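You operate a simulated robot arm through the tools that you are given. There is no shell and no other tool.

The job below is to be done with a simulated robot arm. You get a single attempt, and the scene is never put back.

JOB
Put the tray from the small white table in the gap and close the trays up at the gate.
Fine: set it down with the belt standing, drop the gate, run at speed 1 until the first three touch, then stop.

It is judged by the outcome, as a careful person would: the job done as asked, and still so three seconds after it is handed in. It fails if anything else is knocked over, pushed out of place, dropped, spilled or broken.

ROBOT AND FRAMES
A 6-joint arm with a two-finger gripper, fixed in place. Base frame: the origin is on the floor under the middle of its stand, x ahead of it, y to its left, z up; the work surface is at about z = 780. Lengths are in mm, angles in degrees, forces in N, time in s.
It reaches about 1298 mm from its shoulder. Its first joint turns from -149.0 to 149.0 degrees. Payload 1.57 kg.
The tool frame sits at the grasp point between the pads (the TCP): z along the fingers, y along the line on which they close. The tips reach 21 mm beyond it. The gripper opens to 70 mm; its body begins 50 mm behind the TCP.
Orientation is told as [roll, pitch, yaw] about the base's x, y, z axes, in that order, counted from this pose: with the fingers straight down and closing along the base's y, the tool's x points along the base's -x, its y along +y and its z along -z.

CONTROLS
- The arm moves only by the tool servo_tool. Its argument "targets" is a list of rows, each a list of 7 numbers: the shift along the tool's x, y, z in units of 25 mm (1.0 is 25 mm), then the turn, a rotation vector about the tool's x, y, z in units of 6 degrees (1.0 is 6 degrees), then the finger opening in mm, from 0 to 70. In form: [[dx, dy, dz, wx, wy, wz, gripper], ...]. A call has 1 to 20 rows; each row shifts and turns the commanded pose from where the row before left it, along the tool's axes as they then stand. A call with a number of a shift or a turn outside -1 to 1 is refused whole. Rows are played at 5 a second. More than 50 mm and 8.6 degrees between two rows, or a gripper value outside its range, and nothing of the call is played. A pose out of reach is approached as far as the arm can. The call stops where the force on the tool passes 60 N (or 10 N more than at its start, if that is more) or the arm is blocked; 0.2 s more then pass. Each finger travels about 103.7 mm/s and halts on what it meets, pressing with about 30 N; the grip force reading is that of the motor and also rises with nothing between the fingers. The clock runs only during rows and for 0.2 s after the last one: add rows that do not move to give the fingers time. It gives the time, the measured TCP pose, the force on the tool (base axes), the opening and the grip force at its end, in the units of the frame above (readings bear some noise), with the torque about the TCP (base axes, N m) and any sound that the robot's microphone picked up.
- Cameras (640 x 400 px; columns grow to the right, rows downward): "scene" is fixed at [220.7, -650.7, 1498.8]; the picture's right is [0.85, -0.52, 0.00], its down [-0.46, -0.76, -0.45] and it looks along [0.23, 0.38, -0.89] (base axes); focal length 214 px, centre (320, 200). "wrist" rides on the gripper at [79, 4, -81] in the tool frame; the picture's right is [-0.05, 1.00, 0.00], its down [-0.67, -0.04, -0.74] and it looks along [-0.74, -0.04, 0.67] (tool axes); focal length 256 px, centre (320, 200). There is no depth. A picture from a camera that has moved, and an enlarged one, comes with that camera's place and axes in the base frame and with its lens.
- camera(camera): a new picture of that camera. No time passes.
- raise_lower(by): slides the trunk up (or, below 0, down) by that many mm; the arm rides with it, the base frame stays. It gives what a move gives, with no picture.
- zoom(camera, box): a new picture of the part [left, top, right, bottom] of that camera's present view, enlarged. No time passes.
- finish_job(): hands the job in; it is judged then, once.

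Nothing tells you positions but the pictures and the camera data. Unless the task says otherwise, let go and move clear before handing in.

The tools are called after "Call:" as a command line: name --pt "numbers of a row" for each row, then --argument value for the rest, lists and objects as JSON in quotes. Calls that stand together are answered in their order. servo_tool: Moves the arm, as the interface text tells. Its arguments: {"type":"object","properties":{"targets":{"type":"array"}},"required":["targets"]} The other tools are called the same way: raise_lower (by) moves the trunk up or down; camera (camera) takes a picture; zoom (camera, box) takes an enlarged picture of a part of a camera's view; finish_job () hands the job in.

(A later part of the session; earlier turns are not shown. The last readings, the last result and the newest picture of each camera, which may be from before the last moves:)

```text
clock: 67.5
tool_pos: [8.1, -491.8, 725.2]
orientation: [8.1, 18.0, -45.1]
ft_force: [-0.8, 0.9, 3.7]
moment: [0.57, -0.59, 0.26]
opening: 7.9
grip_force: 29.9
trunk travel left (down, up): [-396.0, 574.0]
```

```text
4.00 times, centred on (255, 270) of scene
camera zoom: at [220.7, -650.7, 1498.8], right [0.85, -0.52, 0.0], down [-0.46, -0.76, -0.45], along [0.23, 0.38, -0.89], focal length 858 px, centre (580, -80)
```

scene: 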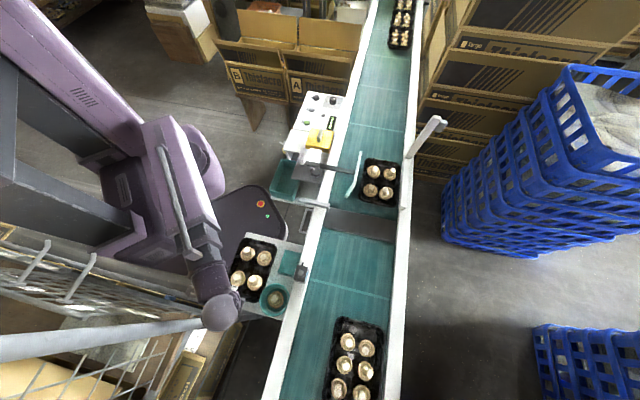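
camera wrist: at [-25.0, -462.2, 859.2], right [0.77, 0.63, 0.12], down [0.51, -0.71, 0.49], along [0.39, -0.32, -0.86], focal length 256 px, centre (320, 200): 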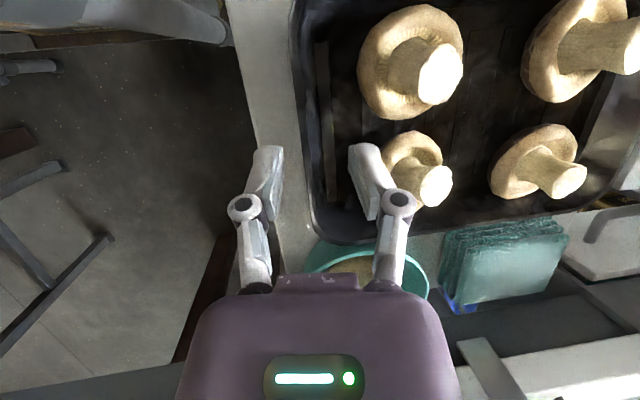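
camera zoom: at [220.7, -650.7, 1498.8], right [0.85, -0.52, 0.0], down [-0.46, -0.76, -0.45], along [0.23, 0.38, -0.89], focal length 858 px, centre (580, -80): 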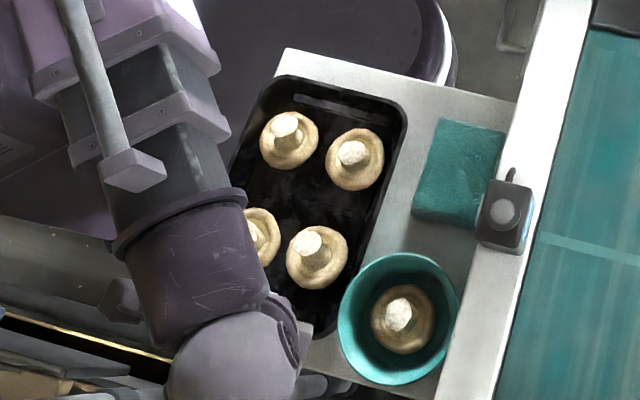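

The wall is gripped (7.9 mm, 30 N). I'll lift 8 mm and check how the tray hangs.

Call:
raise_lower --by 8

Call:
zoom --camera "wrist" --box '[220, 20, 480, 220]'

Call:
zoom --camera "scene" --box '[200, 220, 310, 320]'

```text
clock: 68.1
tool_pos: [8.4, -491.8, 734.0]
orientation: [8.1, 17.9, -45.1]
ft_force: [-0.5, 1.6, 3.7]
moment: [0.54, -0.62, 0.25]
opening: 7.1
grip_force: 29.8
trunk travel left (down, up): [-404.0, 566.0]
```

```text
2.00 times, centred on (350, 120) of wrist
camera zoom: at [-31.8, -461.0, 835.8], right [0.77, 0.63, 0.12], down [0.51, -0.71, 0.49], along [0.39, -0.32, -0.86], focal length 512 px, centre (260, 360)
```

zoom: 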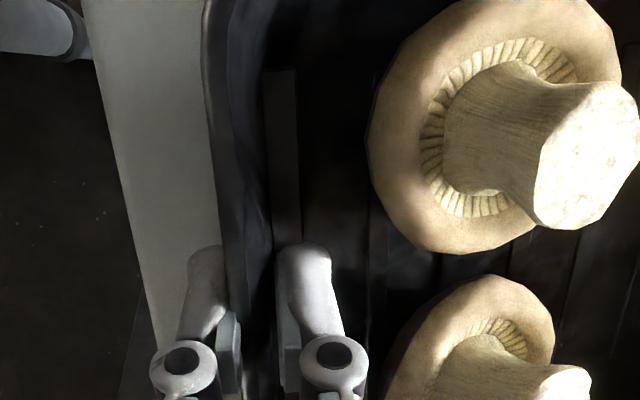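

```text
4.00 times, centred on (255, 270) of scene
camera zoom: at [220.7, -650.7, 1498.8], right [0.85, -0.52, 0.0], down [-0.46, -0.76, -0.45], along [0.23, 0.38, -0.89], focal length 858 px, centre (580, -80)
```

zoom: 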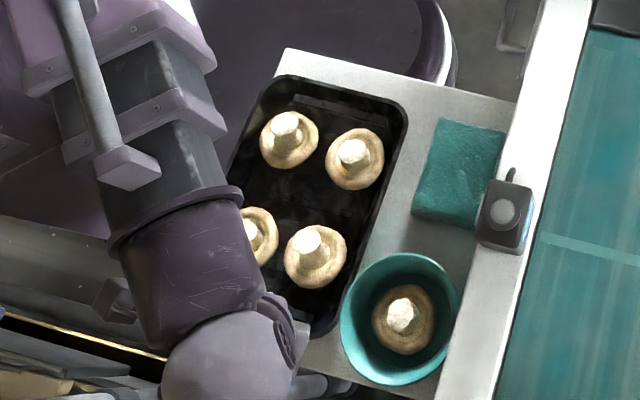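

The far end still presses on the table: the wall slopes more than my 8° guess (by about 12° judging from the opening), so the tray would hang nose-down. I'll set it back, open, and tilt further to match the wall.

Call:
raise_lower --by -8

Call:
servo_tool --pt "0 0 0 0 0 0 10" --pt "0 0 0 0 0 0 14" --pt "0 0 0 0 0 0 18" --pt "0 0 0 0 0 0 20" --pt "0 0 0 0 0 0 20"

Call:
zoom --camera "wrist" --box '[220, 20, 480, 220]'

Call:
zoom --camera "scene" --box '[200, 220, 310, 320]'

```text
clock: 68.7
tool_pos: [9.2, -491.3, 726.1]
orientation: [8.0, 18.0, -45.1]
ft_force: [-2.3, -1.9, 10.5]
moment: [0.51, -0.6, 0.23]
opening: 7.9
grip_force: 30.1
trunk travel left (down, up): [-396.0, 574.0]
```

```text
clock: 69.9
tool_pos: [8.9, -492.1, 726.0]
orientation: [8.0, 17.9, -45.0]
ft_force: [-0.1, -0.3, -0.4]
moment: [0.02, 0.02, -0.02]
opening: 19.5
grip_force: 0.1
trunk travel left (down, up): [-396.0, 574.0]
```

```text
2.00 times, centred on (350, 120) of wrist
camera zoom: at [-31.8, -461.2, 827.6], right [0.77, 0.63, 0.12], down [0.51, -0.71, 0.49], along [0.39, -0.32, -0.86], focal length 512 px, centre (260, 360)
```

zoom: 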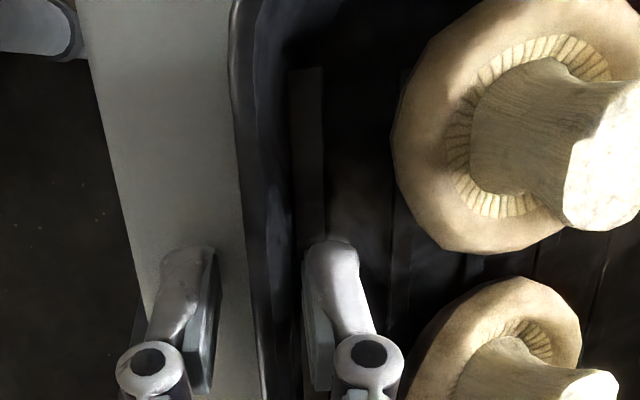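

```text
4.00 times, centred on (255, 270) of scene
camera zoom: at [220.7, -650.7, 1498.8], right [0.85, -0.52, 0.0], down [-0.46, -0.76, -0.45], along [0.23, 0.38, -0.89], focal length 858 px, centre (580, -80)
```

zoom: 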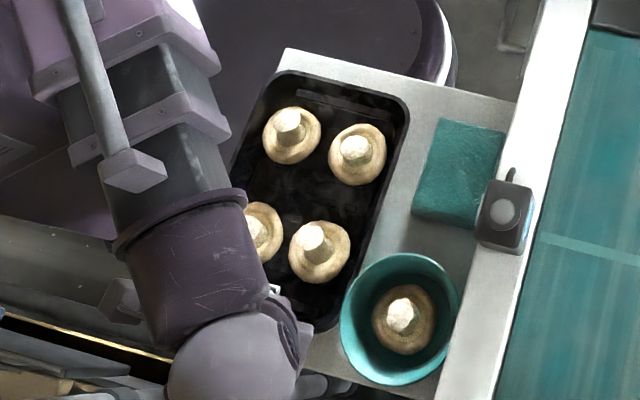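

The tray settled back in place. The wall slopes about 20°, so I'll add 12° of tilt and check.

Call:
servo_tool --pt "0 0 0 -0.67 0 0 20" --pt "0 0 0 -0.67 0 0 20" --pt "0 0 0 -0.66 0 0 20" --pt "0 0 0 0 0 0 20"

Call:
zoom --camera "wrist" --box '[220, 40, 420, 240]'

Call:
camera --camera "scene"

```text
clock: 70.9
tool_pos: [9.1, -491.6, 732.1]
orientation: [19.0, 17.0, -45.4]
ft_force: [0.8, 0.2, -0.1]
moment: [-0.02, 0.03, 0.02]
opening: 19.6
grip_force: 0.0
out of reach, approached as far as the arm can: row 2
trunk travel left (down, up): [-396.0, 574.0]
```

```text
2.00 times, centred on (320, 140) of wrist
camera zoom: at [-44.1, -469.7, 830.9], right [0.78, 0.56, 0.29], down [0.39, -0.79, 0.47], along [0.49, -0.25, -0.83], focal length 512 px, centre (320, 320)
```

zoom: 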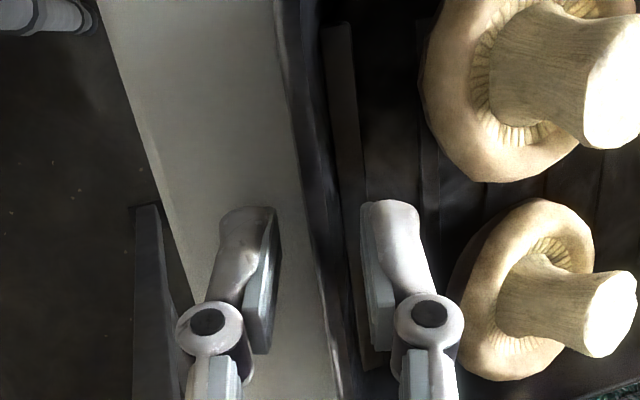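

```text
taken
```

scene: 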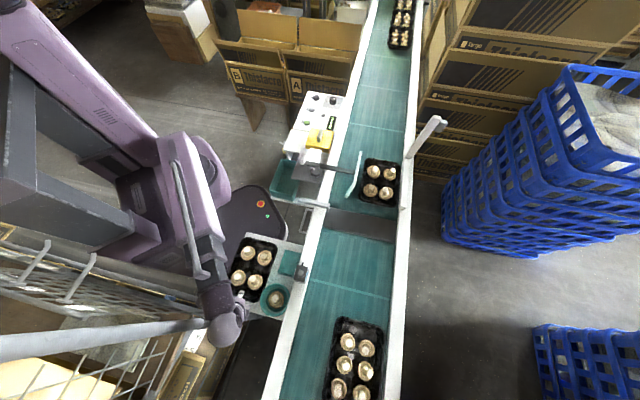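

Orientation is now near 19°/17°. I'll lower 4 mm and close slowly again.

Call:
raise_lower --by -4

Call:
servo_tool --pt "0 0 0 0 0 0 15" --pt "0 0 0 0 0 0 11" --pt "0 0 0 0 0 0 8" --pt "0 0 0 0 0 0 5" --pt "0 0 0 0 0 0 2" --pt "0 0 0 0 0 0 0" --pt "0 0 0 0 0 0 0"

Call:
zoom --camera "wrist" --box '[220, 40, 420, 240]'

Call:
zoom --camera "scene" --box '[200, 220, 310, 320]'

```text
clock: 71.4
tool_pos: [7.8, -491.6, 727.1]
orientation: [18.8, 17.0, -45.4]
ft_force: [1.2, -0.5, -0.5]
moment: [0.02, 0.01, -0.02]
opening: 19.8
grip_force: 0.1
trunk travel left (down, up): [-392.0, 578.0]
```

```text
clock: 73.0
tool_pos: [8.9, -492.1, 728.3]
orientation: [18.8, 17.0, -45.3]
ft_force: [-0.1, 1.3, 4.7]
moment: [0.13, -0.55, 0.27]
opening: 6.0
grip_force: 30.2
trunk travel left (down, up): [-392.0, 578.0]
```

```text
2.00 times, centred on (320, 140) of wrist
camera zoom: at [-44.1, -469.3, 827.0], right [0.78, 0.56, 0.29], down [0.39, -0.79, 0.47], along [0.49, -0.25, -0.83], focal length 512 px, centre (320, 320)
```

zoom: 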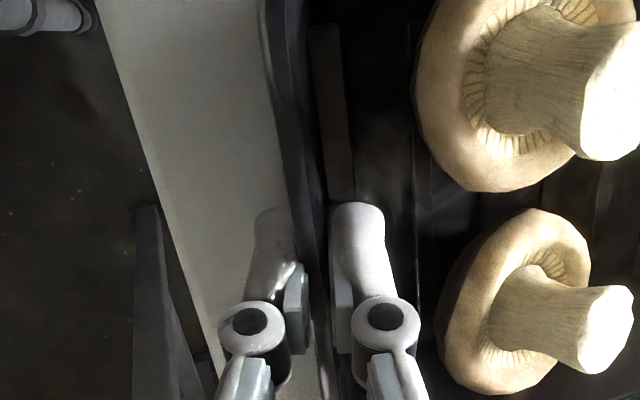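

```text
4.00 times, centred on (255, 270) of scene
camera zoom: at [220.7, -650.7, 1498.8], right [0.85, -0.52, 0.0], down [-0.46, -0.76, -0.45], along [0.23, 0.38, -0.89], focal length 858 px, centre (580, -80)
```

zoom: 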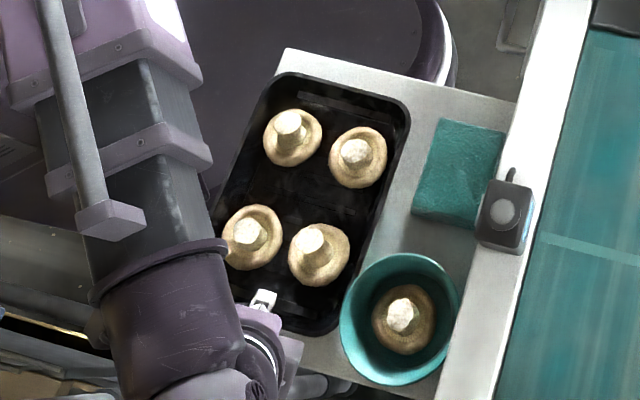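

Now gripped at 6 mm. I'll lift 10 mm and check how the tray hangs.

Call:
raise_lower --by 10

Call:
zoom --camera "wrist" --box '[220, 40, 480, 240]'

Call:
zoom --camera "scene" --box '[200, 220, 310, 320]'

```text
clock: 73.6
tool_pos: [8.7, -491.3, 738.5]
orientation: [18.8, 17.0, -45.5]
ft_force: [-1.4, 0.4, 0.2]
moment: [0.04, -0.2, 0.05]
opening: 5.9
grip_force: 30.0
trunk travel left (down, up): [-402.0, 568.0]
```

```text
2.00 times, centred on (350, 140) of wrist
camera zoom: at [-44.2, -469.7, 836.8], right [0.78, 0.56, 0.29], down [0.39, -0.79, 0.47], along [0.49, -0.25, -0.83], focal length 512 px, centre (260, 320)
```

zoom: 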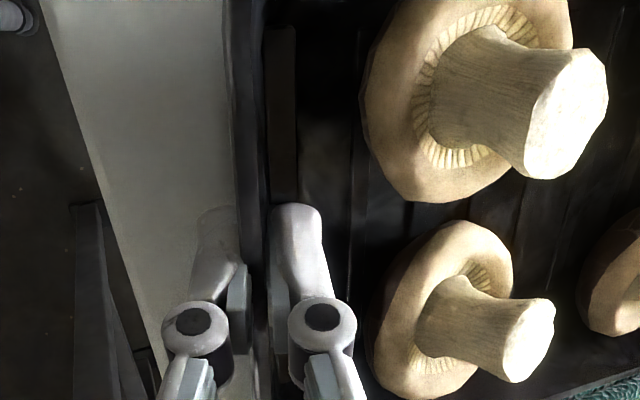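

```text
4.00 times, centred on (255, 270) of scene
camera zoom: at [220.7, -650.7, 1498.8], right [0.85, -0.52, 0.0], down [-0.46, -0.76, -0.45], along [0.23, 0.38, -0.89], focal length 858 px, centre (580, -80)
```

zoom: 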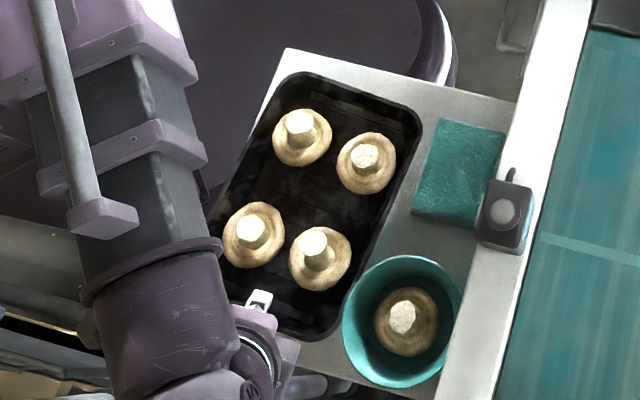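

The tray is lifting at the near end but twisted a little, because the compound tilt turned the pad normal about 6.5° off the wall's normal, and its corner is close to the bowl. I'll set it down, open, and correct the yaw before regripping.

Call:
raise_lower --by -10

Call:
servo_tool --pt "0 0 0 0 0 0 8" --pt "0 0 0 0 0 0 12" --pt "0 0 0 0 0 0 16" --pt "0 0 0 0 0 0 20" --pt "0 0 0 0 0 0 20"

Call:
zoom --camera "wrist" --box '[220, 0, 480, 200]'

Call:
zoom --camera "scene" --box '[200, 220, 310, 320]'

Call:
camera --camera "wrist"

```text
clock: 74.2
tool_pos: [9.6, -491.8, 729.0]
orientation: [18.8, 17.0, -45.4]
ft_force: [-1.7, -0.6, 4.0]
moment: [0.21, -0.73, 0.07]
opening: 6.2
grip_force: 30.4
trunk travel left (down, up): [-392.0, 578.0]
```

```text
clock: 75.4
tool_pos: [8.8, -491.4, 728.3]
orientation: [18.8, 17.1, -45.4]
ft_force: [-1.1, 0.0, -0.8]
moment: [-0.02, 0.01, 0.0]
opening: 19.7
grip_force: 0.0
trunk travel left (down, up): [-392.0, 578.0]
```

```text
2.00 times, centred on (350, 100) of wrist
camera zoom: at [-44.2, -469.6, 826.8], right [0.78, 0.56, 0.29], down [0.39, -0.79, 0.47], along [0.49, -0.25, -0.83], focal length 512 px, centre (260, 400)
```

zoom: 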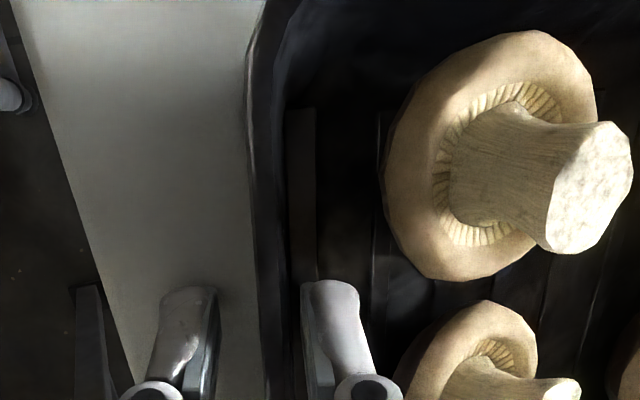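

```text
4.00 times, centred on (255, 270) of scene
camera zoom: at [220.7, -650.7, 1498.8], right [0.85, -0.52, 0.0], down [-0.46, -0.76, -0.45], along [0.23, 0.38, -0.89], focal length 858 px, centre (580, -80)
```

zoom: 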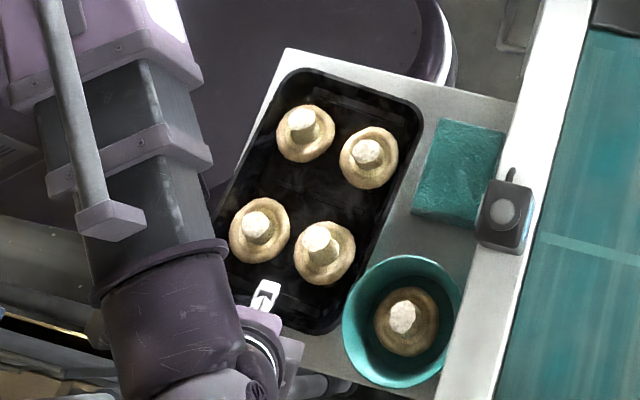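

```text
taken
camera wrist: at [-44.2, -469.6, 826.8], right [0.78, 0.56, 0.29], down [0.39, -0.79, 0.47], along [0.49, -0.25, -0.83], focal length 256 px, centre (320, 200)
```

wrist: 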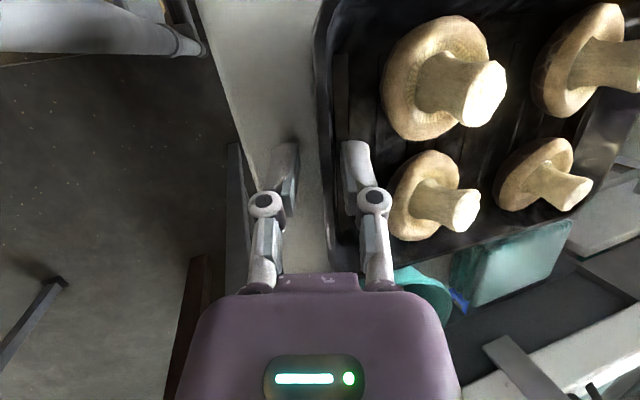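

The tray sits flat again, a few millimetres off and turned about 3°, close to the bowl. I'll turn the tool 6° to align the pads with the wall and re-centre on it; then after gripping I'll slide it away from the bowl before lifting.

Call:
servo_tool --pt "0 0 0 0 0 -0.5 20" --pt "0 0 0 0 0 -0.5 20" --pt "-0.008 0.133 0.045 0 0 0 20" --pt "0 0 0 0 0 0 20"

Call:
camera --camera "wrist"

Call:
zoom --camera "wrist" --box '[240, 60, 420, 240]'

```text
clock: 76.4
tool_pos: [11.6, -489.6, 727.8]
orientation: [20.4, 15.0, -39.5]
ft_force: [-0.5, -0.7, 0.4]
moment: [0.04, 0.0, 0.01]
opening: 19.9
grip_force: 0.1
trunk travel left (down, up): [-392.0, 578.0]
```

```text
taken
camera wrist: at [-47.8, -472.8, 824.2], right [0.71, 0.63, 0.32], down [0.45, -0.75, 0.49], along [0.55, -0.2, -0.81], focal length 256 px, centre (320, 200)
```

wrist: 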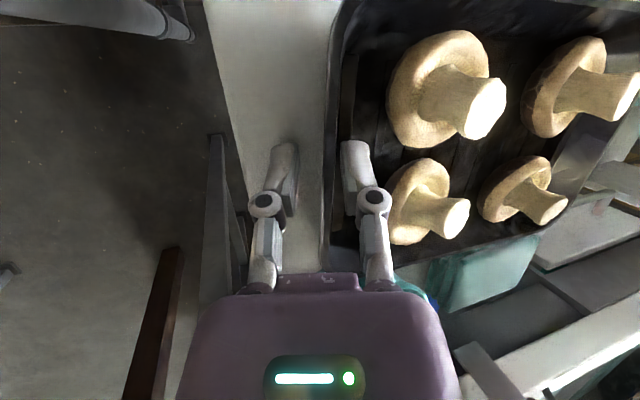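

```text
2.22 times, centred on (330, 150) of wrist
camera zoom: at [-47.8, -472.8, 824.2], right [0.71, 0.63, 0.32], down [0.45, -0.75, 0.49], along [0.55, -0.2, -0.81], focal length 569 px, centre (298, 311)
```

zoom: 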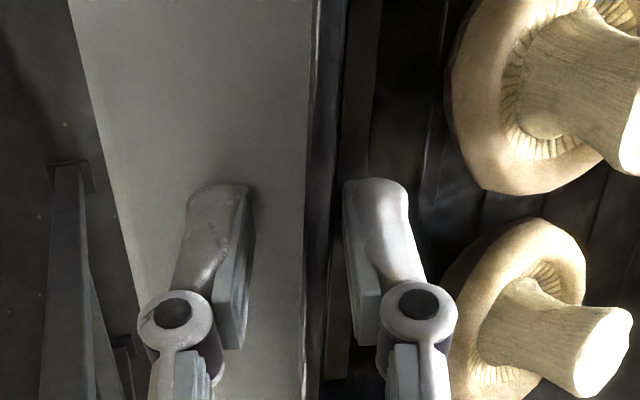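

The rim is now parallel to the pads. I'll shift 2.5 mm to centre it and close slowly.

Call:
servo_tool --pt "-0.006 0.095 0.032 0 0 0 20" --pt "0 0 0 0 0 0 15" --pt "0 0 0 0 0 0 11" --pt "0 0 0 0 0 0 8" --pt "0 0 0 0 0 0 5" --pt "0 0 0 0 0 0 2" --pt "0 0 0 0 0 0 0" --pt "0 0 0 0 0 0 0"

Call:
zoom --camera "wrist" --box '[240, 60, 420, 240]'

Call:
zoom --camera "scene" --box '[200, 220, 310, 320]'

```text
clock: 78.2
tool_pos: [14.0, -486.8, 728.3]
orientation: [20.5, 15.1, -39.6]
ft_force: [3.0, 3.1, 14.1]
moment: [1.06, 0.24, -0.24]
opening: 6.0
grip_force: 29.5
trunk travel left (down, up): [-392.0, 578.0]
```

```text
2.22 times, centred on (330, 150) of wrist
camera zoom: at [-45.3, -470.5, 824.9], right [0.71, 0.63, 0.32], down [0.45, -0.75, 0.49], along [0.55, -0.2, -0.81], focal length 569 px, centre (298, 311)
```

zoom: 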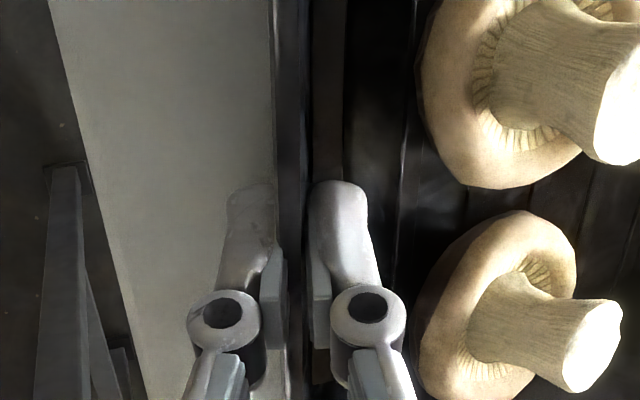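

```text
4.00 times, centred on (255, 270) of scene
camera zoom: at [220.7, -650.7, 1498.8], right [0.85, -0.52, 0.0], down [-0.46, -0.76, -0.45], along [0.23, 0.38, -0.89], focal length 858 px, centre (580, -80)
```

zoom: 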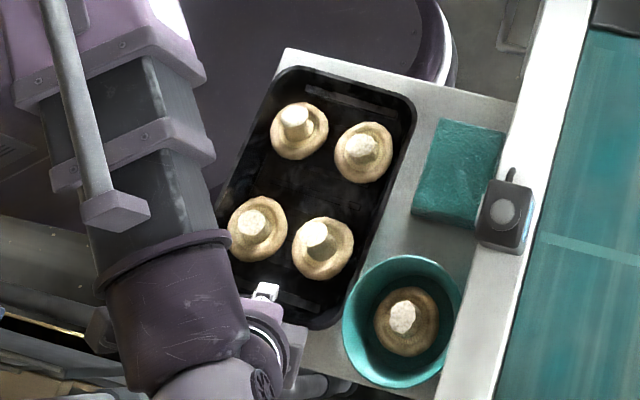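

The closing fingers press the tray down a little against the table (14 N). I'll lift 4 mm to relieve this and check.

Call:
raise_lower --by 4

Call:
zoom --camera "scene" --box '[200, 220, 310, 320]'

```text
clock: 78.7
tool_pos: [14.5, -489.9, 732.1]
orientation: [20.4, 14.9, -39.6]
ft_force: [0.7, 0.1, -0.2]
moment: [0.16, -0.08, -0.09]
opening: 5.9
grip_force: 30.0
trunk travel left (down, up): [-396.0, 574.0]
```

```text
4.00 times, centred on (255, 270) of scene
camera zoom: at [220.7, -650.7, 1498.8], right [0.85, -0.52, 0.0], down [-0.46, -0.76, -0.45], along [0.23, 0.38, -0.89], focal length 858 px, centre (580, -80)
```

zoom: 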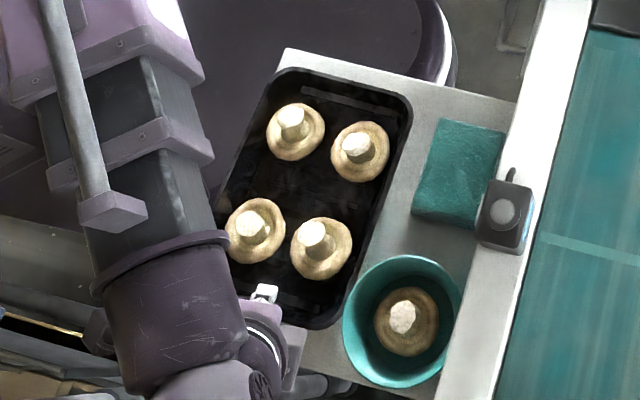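

Forces are small now. I'll slide the tray 12 mm away from the bowl, toward the robot, before lifting.

Call:
servo_tool --pt "0.23 0 0.063 0 0 0 0" --pt "0.23 0 0.063 0 0 0 0" --pt "0 0 0 0 0 0 0"

Call:
zoom --camera "scene" --box '[200, 220, 310, 320]'

```text
clock: 79.5
tool_pos: [4.3, -479.5, 731.7]
orientation: [20.5, 15.0, -39.6]
ft_force: [1.6, 1.0, -0.8]
moment: [0.21, -0.04, -0.07]
opening: 6.1
grip_force: 29.9
trunk travel left (down, up): [-396.0, 574.0]
```

```text
4.00 times, centred on (255, 270) of scene
camera zoom: at [220.7, -650.7, 1498.8], right [0.85, -0.52, 0.0], down [-0.46, -0.76, -0.45], along [0.23, 0.38, -0.89], focal length 858 px, centre (580, -80)
```

zoom: 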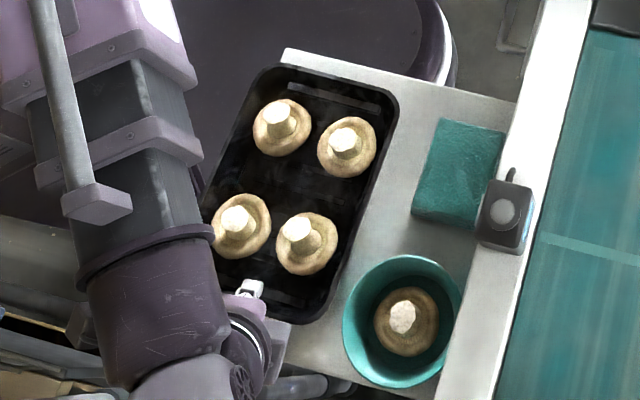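

The tray is clear of the bowl. Lifting 12 mm and checking.

Call:
raise_lower --by 12

Call:
zoom --camera "scene" --box '[200, 220, 310, 320]'

Call:
camera --camera "wrist"

```text
clock: 80.1
tool_pos: [4.8, -479.3, 744.5]
orientation: [20.4, 15.1, -39.6]
ft_force: [-0.3, -1.0, -1.7]
moment: [-0.13, 0.1, 0.01]
opening: 6.0
grip_force: 29.6
trunk travel left (down, up): [-408.0, 562.0]
```

```text
4.00 times, centred on (255, 270) of scene
camera zoom: at [220.7, -650.7, 1498.8], right [0.85, -0.52, 0.0], down [-0.46, -0.76, -0.45], along [0.23, 0.38, -0.89], focal length 858 px, centre (580, -80)
```

zoom: 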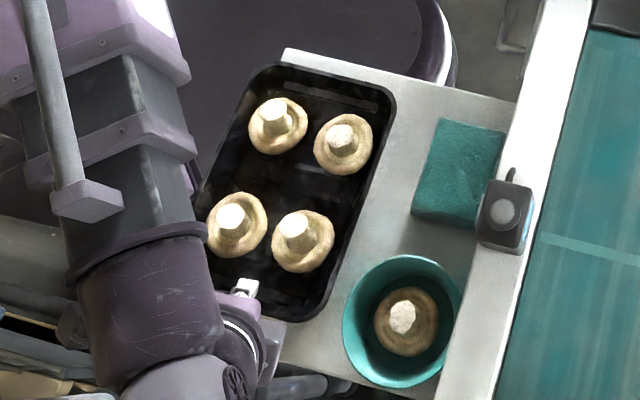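

```text
taken
camera wrist: at [-54.3, -462.2, 840.3], right [0.71, 0.63, 0.32], down [0.45, -0.75, 0.49], along [0.55, -0.2, -0.81], focal length 256 px, centre (320, 200)
```

wrist: 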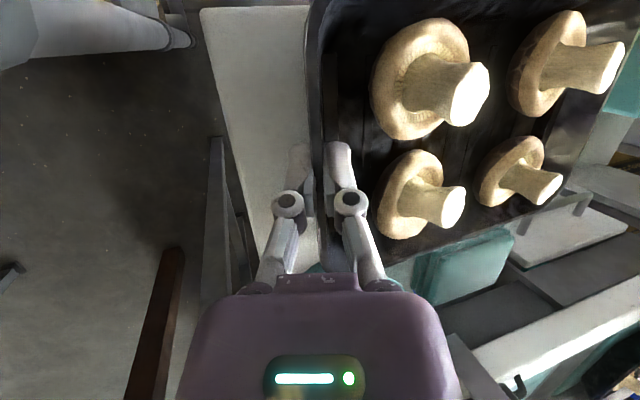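

The tray hangs free now (about 1.7 N, moment consistent with its weight). I'll lift further and check that it stays put.

Call:
raise_lower --by 40

Call:
zoom --camera "scene" --box '[180, 200, 320, 320]'

Call:
camera --camera "wrist"

```text
clock: 80.9
tool_pos: [5.6, -478.8, 783.7]
orientation: [20.4, 15.1, -39.6]
ft_force: [0.8, 0.4, -1.4]
moment: [-0.14, 0.13, -0.03]
opening: 5.8
grip_force: 29.6
trunk travel left (down, up): [-448.0, 522.0]
```

```text
3.33 times, centred on (250, 260) of scene
camera zoom: at [220.7, -650.7, 1498.8], right [0.85, -0.52, 0.0], down [-0.46, -0.76, -0.45], along [0.23, 0.38, -0.89], focal length 715 px, centre (553, 0)
```

zoom: 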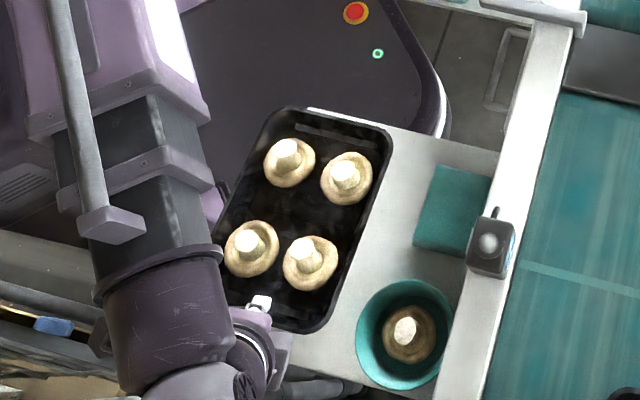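

```text
taken
camera wrist: at [-54.3, -462.2, 880.3], right [0.71, 0.63, 0.32], down [0.45, -0.75, 0.49], along [0.55, -0.2, -0.81], focal length 256 px, centre (320, 200)
```

wrist: 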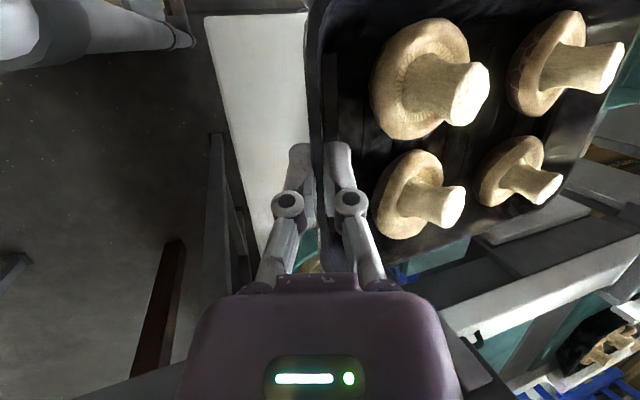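

The tray is held steadily. I'll raise to carrying height.

Call:
raise_lower --by 130

Call:
camera --camera "scene"

Call:
zoom --camera "scene" --box '[160, 190, 320, 340]'

Call:
camera --camera "wrist"

```text
clock: 82.5
tool_pos: [5.0, -479.8, 913.7]
orientation: [20.5, 14.9, -39.6]
ft_force: [-0.6, -0.7, -1.3]
moment: [-0.11, 0.09, -0.02]
opening: 5.9
grip_force: 30.0
trunk travel left (down, up): [-578.0, 392.0]
```

```text
taken
```

scene: 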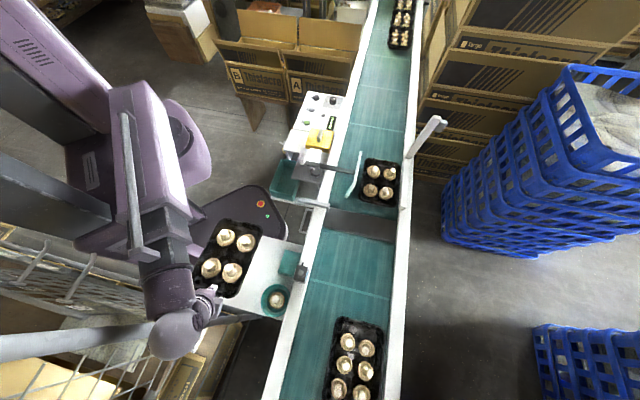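

```text
2.67 times, centred on (240, 265) of scene
camera zoom: at [220.7, -650.7, 1498.8], right [0.85, -0.52, 0.0], down [-0.46, -0.76, -0.45], along [0.23, 0.38, -0.89], focal length 572 px, centre (533, 27)
```

zoom: 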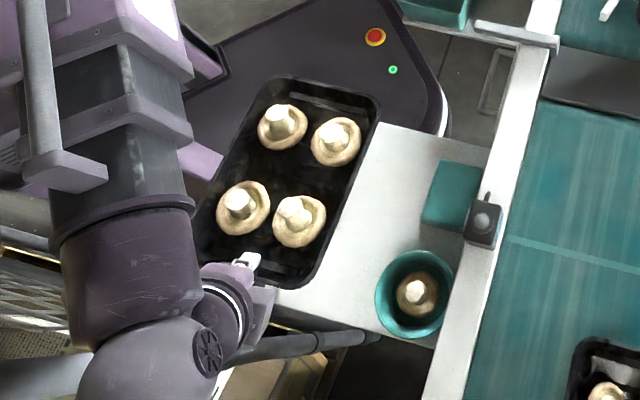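

```text
taken
camera wrist: at [-54.3, -462.2, 1010.2], right [0.71, 0.63, 0.32], down [0.45, -0.75, 0.49], along [0.55, -0.2, -0.81], focal length 256 px, centre (320, 200)
```

wrist: 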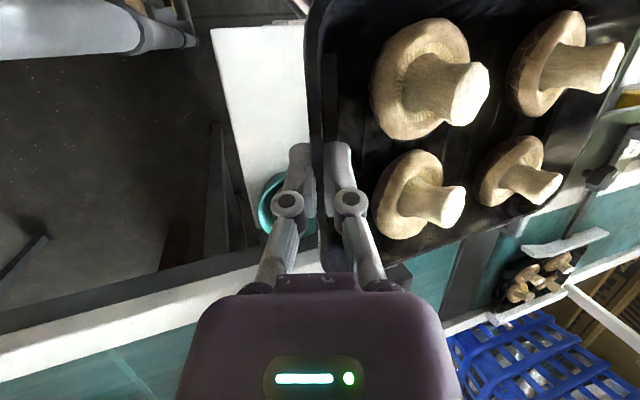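

The tray hangs about 4° nose-down. I'll level it by turning the tool 4.4° nose-up and raise 40 mm for clearance over the rail and sensor.

Call:
servo_tool --pt "0 0 0 -0.35 0 -0.097 0" --pt "0 0 0 -0.35 0 -0.097 0" --pt "0 0 0 0 0 0 0"

Call:
raise_lower --by 40

Call:
zoom --camera "scene" --box '[160, 190, 320, 340]'

Call:
camera --camera "wrist"

```text
clock: 83.3
tool_pos: [6.4, -479.6, 914.7]
orientation: [22.0, 12.7, -39.3]
ft_force: [0.4, -0.3, -1.8]
moment: [-0.14, 0.1, 0.01]
opening: 6.1
grip_force: 30.0
out of reach, approached as far as the arm can: row 2
trunk travel left (down, up): [-578.0, 392.0]
```

```text
clock: 84.2
tool_pos: [7.9, -480.2, 954.4]
orientation: [22.0, 12.7, -39.2]
ft_force: [0.4, -0.3, -2.6]
moment: [-0.09, 0.08, 0.03]
opening: 6.2
grip_force: 29.7
trunk travel left (down, up): [-618.0, 352.0]
```

```text
2.67 times, centred on (240, 265) of scene
camera zoom: at [220.7, -650.7, 1498.8], right [0.85, -0.52, 0.0], down [-0.46, -0.76, -0.45], along [0.23, 0.38, -0.89], focal length 572 px, centre (533, 27)
```

zoom: 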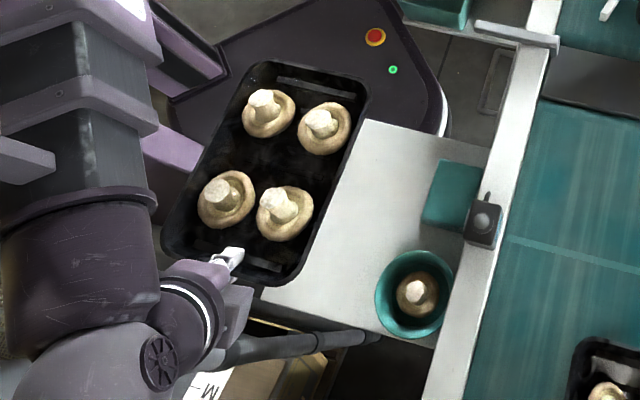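

```text
taken
camera wrist: at [-56.8, -461.8, 1047.4], right [0.69, 0.63, 0.35], down [0.42, -0.75, 0.51], along [0.59, -0.21, -0.78], focal length 256 px, centre (320, 200)
```

wrist: 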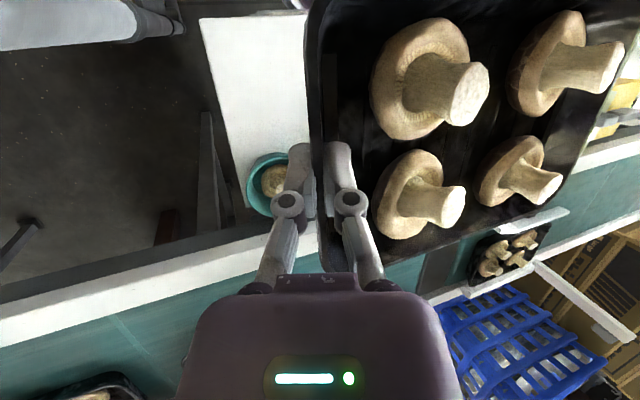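

The tray looks level and steady. I'll carry it over the left rail toward the gap, first half now.

Call:
servo_tool --pt "-0.242 0.062 -0.032 0 0 0 0" --pt "-0.484 0.124 -0.064 0 0 0 0" --pt "-0.807 0.2065 -0.106 0 0 0 0" --pt "-0.807 0.2065 -0.106 0 0 0 0" --pt "-0.807 0.2065 -0.106 0 0 0 0" --pt "-0.807 0.2065 -0.106 0 0 0 0" --pt "-0.807 0.2065 -0.106 0 0 0 0" --pt "-0.807 0.2065 -0.106 0 0 0 0" --pt "-0.807 0.2065 -0.106 0 0 0 0" --pt "-0.484 0.124 -0.064 0 0 0 0" --pt "-0.242 0.062 -0.032 0 0 0 0" --pt "0 0 0 0 0 0 0"

Call:
camera --camera "scene"

Call:
camera --camera "wrist"

```text
clock: 86.8
tool_pos: [171.5, -567.1, 954.2]
orientation: [22.1, 12.8, -39.3]
ft_force: [0.3, 0.4, -1.5]
moment: [-0.12, 0.11, 0.0]
opening: 5.9
grip_force: 29.9
trunk travel left (down, up): [-618.0, 352.0]
```

```text
taken
```

scene: 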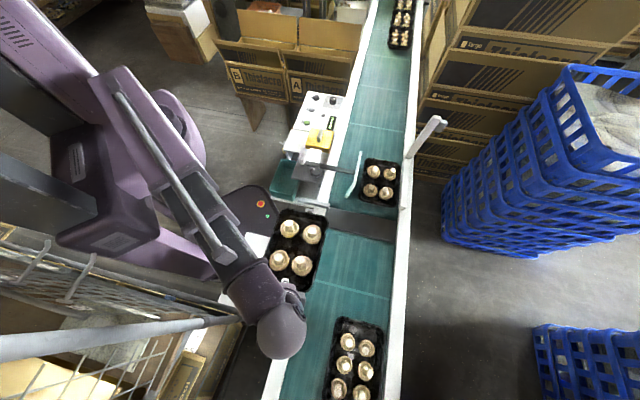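

```text
taken
camera wrist: at [107.2, -549.4, 1047.4], right [0.69, 0.63, 0.35], down [0.42, -0.75, 0.51], along [0.59, -0.21, -0.78], focal length 256 px, centre (320, 200)
```

wrist: 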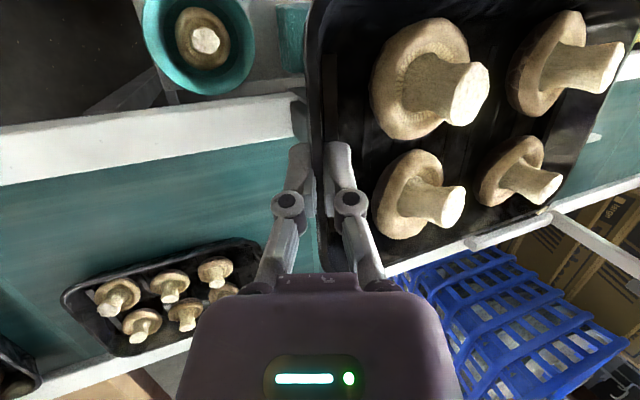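

The tray rides steadily over the rail. Second half of the carry.

Call:
servo_tool --pt "-0.242 0.062 -0.032 0 0 0 0" --pt "-0.484 0.124 -0.064 0 0 0 0" --pt "-0.807 0.2065 -0.106 0 0 0 0" --pt "-0.807 0.2065 -0.106 0 0 0 0" --pt "-0.807 0.2065 -0.106 0 0 0 0" --pt "-0.807 0.2065 -0.106 0 0 0 0" --pt "-0.807 0.2065 -0.106 0 0 0 0" --pt "-0.807 0.2065 -0.106 0 0 0 0" --pt "-0.807 0.2065 -0.106 0 0 0 0" --pt "-0.807 0.2065 -0.106 0 0 0 0" --pt "-0.807 0.2065 -0.106 0 0 0 0" --pt "-0.484 0.124 -0.064 0 0 0 0" --pt "-0.242 0.062 -0.032 0 0 0 0" --pt "0 0 0 0 0 0 0"

Call:
camera --camera "scene"

Call:
camera --camera "wrist"

```text
clock: 89.8
tool_pos: [367.9, -678.1, 954.6]
orientation: [22.0, 12.7, -39.3]
ft_force: [1.1, 0.1, -0.8]
moment: [-0.1, 0.12, 0.01]
opening: 6.0
grip_force: 30.5
out of reach, approached as far as the arm can: row 5
trunk travel left (down, up): [-618.0, 352.0]
```

```text
taken
```

scene: 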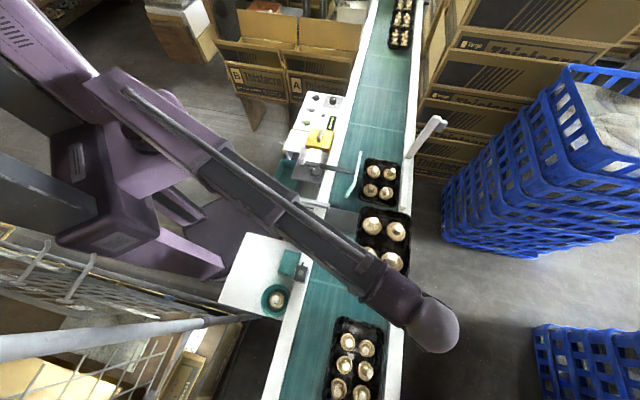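

```text
taken
camera wrist: at [304.1, -659.6, 1047.3], right [0.69, 0.63, 0.35], down [0.42, -0.75, 0.51], along [0.59, -0.21, -0.78], focal length 256 px, centre (320, 200)
```

wrist: 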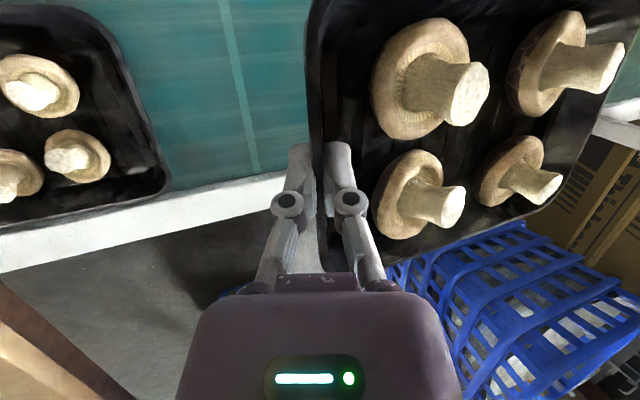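

The tray is above the gap, between the first tray and the six-mushroom tray, and about centred in the lane. I'll nudge 4 mm left and lower most of the way.

Call:
servo_tool --pt "0.154 0 0.037 0 0 0 0" --pt "0 0 0 0 0 0 0"

Call:
raise_lower --by -110

Call:
camera --camera "wrist"

Call:
camera --camera "scene"

```text
clock: 90.3
tool_pos: [364.8, -675.3, 954.2]
orientation: [21.9, 12.7, -39.3]
ft_force: [-0.3, 0.0, -2.2]
moment: [-0.1, 0.05, -0.01]
opening: 6.0
grip_force: 29.8
trunk travel left (down, up): [-618.0, 352.0]
```

```text
clock: 91.8
tool_pos: [364.7, -675.5, 844.2]
orientation: [21.9, 12.7, -39.3]
ft_force: [0.1, -0.2, -1.4]
moment: [-0.13, 0.12, -0.01]
opening: 5.9
grip_force: 30.2
trunk travel left (down, up): [-508.0, 462.0]
```

```text
taken
camera wrist: at [301.1, -657.0, 937.4], right [0.69, 0.63, 0.35], down [0.42, -0.75, 0.51], along [0.59, -0.21, -0.78], focal length 256 px, centre (320, 200)
```

wrist: 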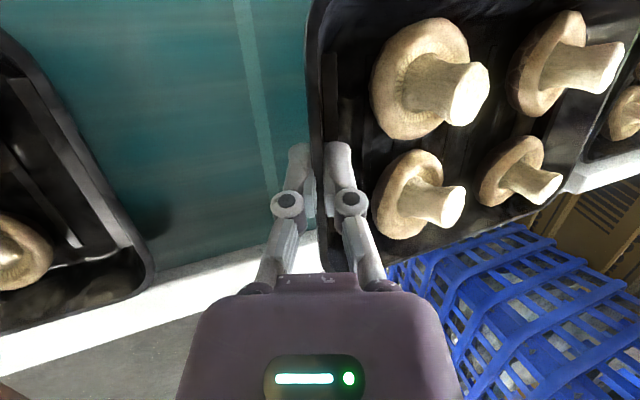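

```text
taken
```

scene: 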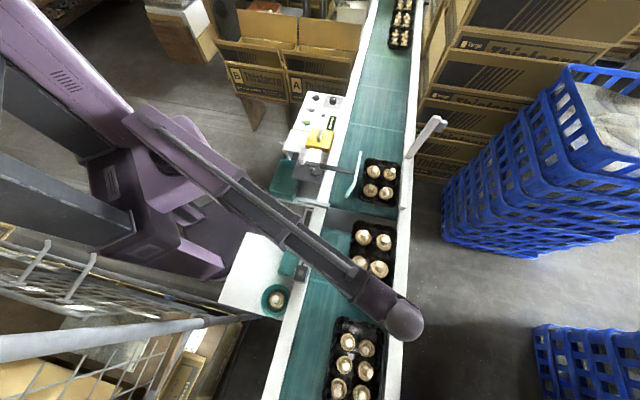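

Call:
zoom --camera "scene" --box '[320, 140, 430, 340]'

Call:
raise_lower --by -25

Call:
camera --camera "wrist"

Call:
zoom --camera "scene" --box '[320, 140, 430, 340]'

```text
2.00 times, centred on (375, 240) of scene
camera zoom: at [220.7, -650.7, 1498.8], right [0.85, -0.52, 0.0], down [-0.46, -0.76, -0.45], along [0.23, 0.38, -0.89], focal length 429 px, centre (210, 120)
```

zoom: 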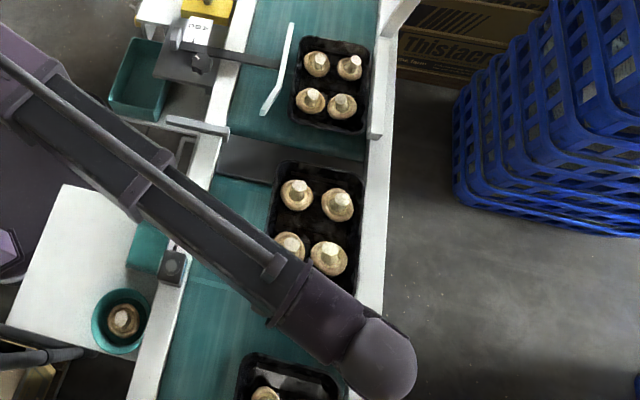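

```text
clock: 92.5
tool_pos: [364.2, -674.6, 818.3]
orientation: [22.0, 12.7, -39.3]
ft_force: [-0.4, 0.1, -2.0]
moment: [-0.13, 0.08, -0.04]
opening: 5.8
grip_force: 29.5
trunk travel left (down, up): [-483.0, 487.0]
```

```text
taken
camera wrist: at [301.1, -656.9, 912.3], right [0.69, 0.63, 0.35], down [0.42, -0.75, 0.51], along [0.59, -0.21, -0.78], focal length 256 px, centre (320, 200)
```

wrist: 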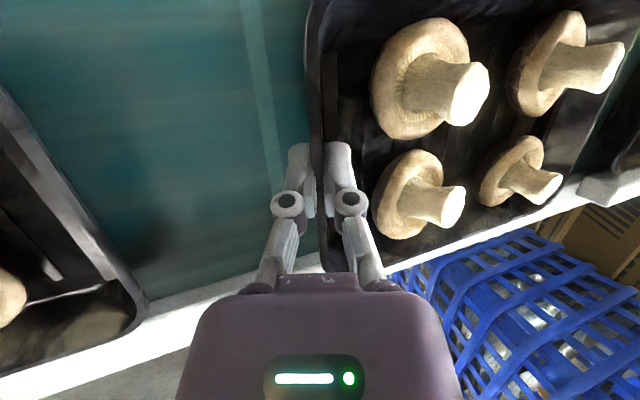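

```text
2.00 times, centred on (375, 240) of scene
camera zoom: at [220.7, -650.7, 1498.8], right [0.85, -0.52, 0.0], down [-0.46, -0.76, -0.45], along [0.23, 0.38, -0.89], focal length 429 px, centre (210, 120)
```

zoom: 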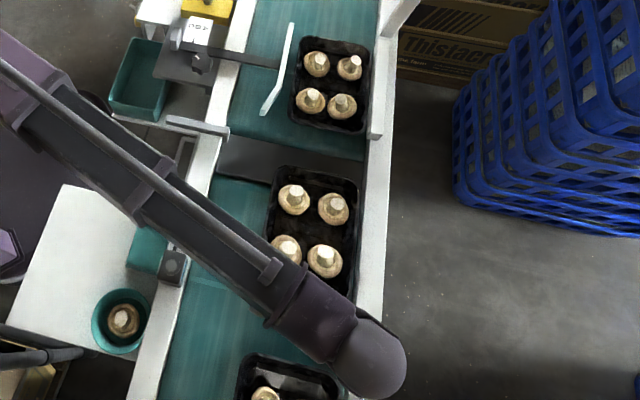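

The tray is aligned with the row. Now small steps down to touch.

Call:
raise_lower --by -10

Call:
raise_lower --by -5

```text
clock: 93.1
tool_pos: [364.8, -674.4, 808.1]
orientation: [22.0, 12.8, -39.3]
ft_force: [1.2, -3.3, 8.8]
moment: [0.36, 0.34, 0.04]
opening: 6.1
grip_force: 30.5
trunk travel left (down, up): [-473.0, 497.0]
```

```text
clock: 93.6
tool_pos: [365.9, -673.3, 805.5]
orientation: [22.0, 12.6, -39.2]
ft_force: [9.7, -5.4, 31.5]
moment: [0.11, -0.2, -0.27]
opening: 5.9
grip_force: 29.7
trunk travel left (down, up): [-468.0, 502.0]
```

Contact came earlier than expected (belt is higher) and I pressed to 31 N. I'll ease back up a little.

Call:
raise_lower --by 4

Call:
camera --camera "wrist"

Call:
zoom --camera "scene" --box '[320, 140, 430, 340]'

```text
clock: 94.1
tool_pos: [363.6, -675.2, 807.6]
orientation: [21.9, 12.8, -39.2]
ft_force: [0.4, -0.1, -0.4]
moment: [0.01, 0.07, 0.06]
opening: 6.1
grip_force: 30.0
trunk travel left (down, up): [-472.0, 498.0]
```

```text
taken
camera wrist: at [300.7, -656.9, 901.0], right [0.69, 0.63, 0.35], down [0.42, -0.75, 0.51], along [0.59, -0.21, -0.78], focal length 256 px, centre (320, 200)
```

wrist: 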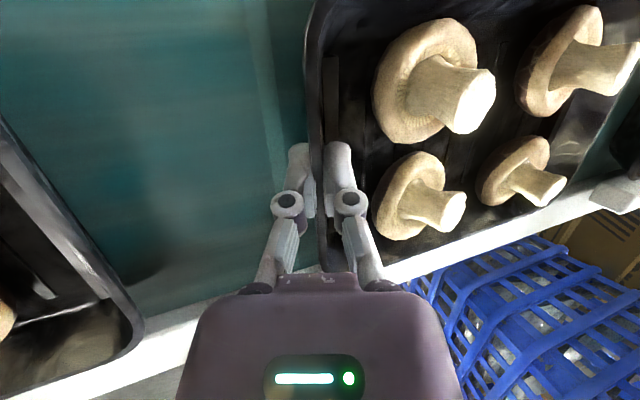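

```text
2.00 times, centred on (375, 240) of scene
camera zoom: at [220.7, -650.7, 1498.8], right [0.85, -0.52, 0.0], down [-0.46, -0.76, -0.45], along [0.23, 0.38, -0.89], focal length 429 px, centre (210, 120)
```

zoom: 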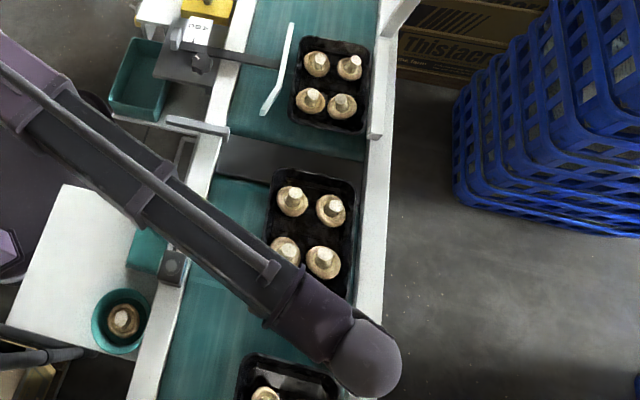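

The tray is resting with nearly no load. I'll lower 1 mm and open slowly to 24 mm.

Call:
raise_lower --by -1.5

Call:
servo_tool --pt "0 0 0 0 0 0 8" --pt "0 0 0 0 0 0 10" --pt "0 0 0 0 0 0 13" --pt "0 0 0 0 0 0 16" --pt "0 0 0 0 0 0 19" --pt "0 0 0 0 0 0 20" --pt "0 0 0 0 0 0 20"

Call:
zoom --camera "wrist" --box '[220, 60, 480, 260]'

Call:
zoom --camera "scene" --box '[320, 140, 430, 340]'

```text
clock: 94.6
tool_pos: [364.4, -675.4, 806.9]
orientation: [22.0, 12.6, -39.4]
ft_force: [-1.2, -0.2, -0.6]
moment: [0.0, 0.03, 0.09]
opening: 6.0
grip_force: 30.1
trunk travel left (down, up): [-470.0, 500.0]
```

```text
clock: 96.2
tool_pos: [364.0, -673.6, 806.7]
orientation: [22.0, 12.7, -39.3]
ft_force: [-0.2, -0.6, 0.4]
moment: [0.0, -0.02, 0.01]
opening: 18.3
grip_force: 0.0
trunk travel left (down, up): [-470.0, 500.0]
```

```text
2.00 times, centred on (350, 160) of wrist
camera zoom: at [301.1, -656.8, 900.0], right [0.69, 0.63, 0.35], down [0.42, -0.75, 0.51], along [0.59, -0.21, -0.78], focal length 512 px, centre (260, 280)
```

zoom: 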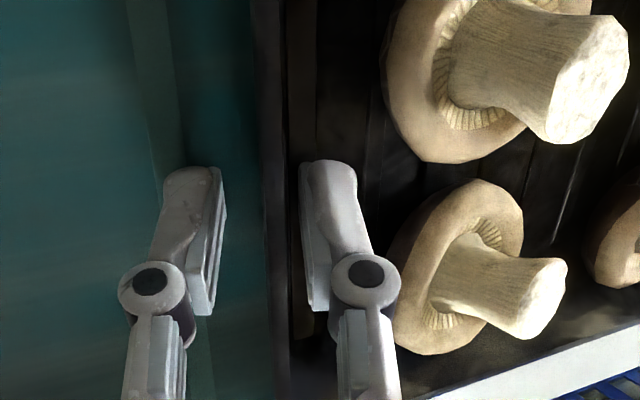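

```text
2.00 times, centred on (375, 240) of scene
camera zoom: at [220.7, -650.7, 1498.8], right [0.85, -0.52, 0.0], down [-0.46, -0.76, -0.45], along [0.23, 0.38, -0.89], focal length 429 px, centre (210, 120)
```

zoom: 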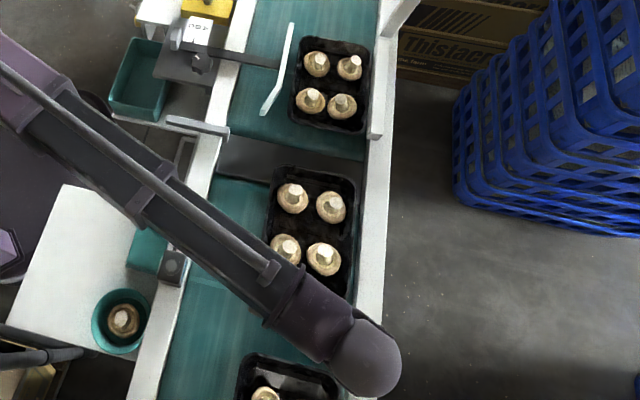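

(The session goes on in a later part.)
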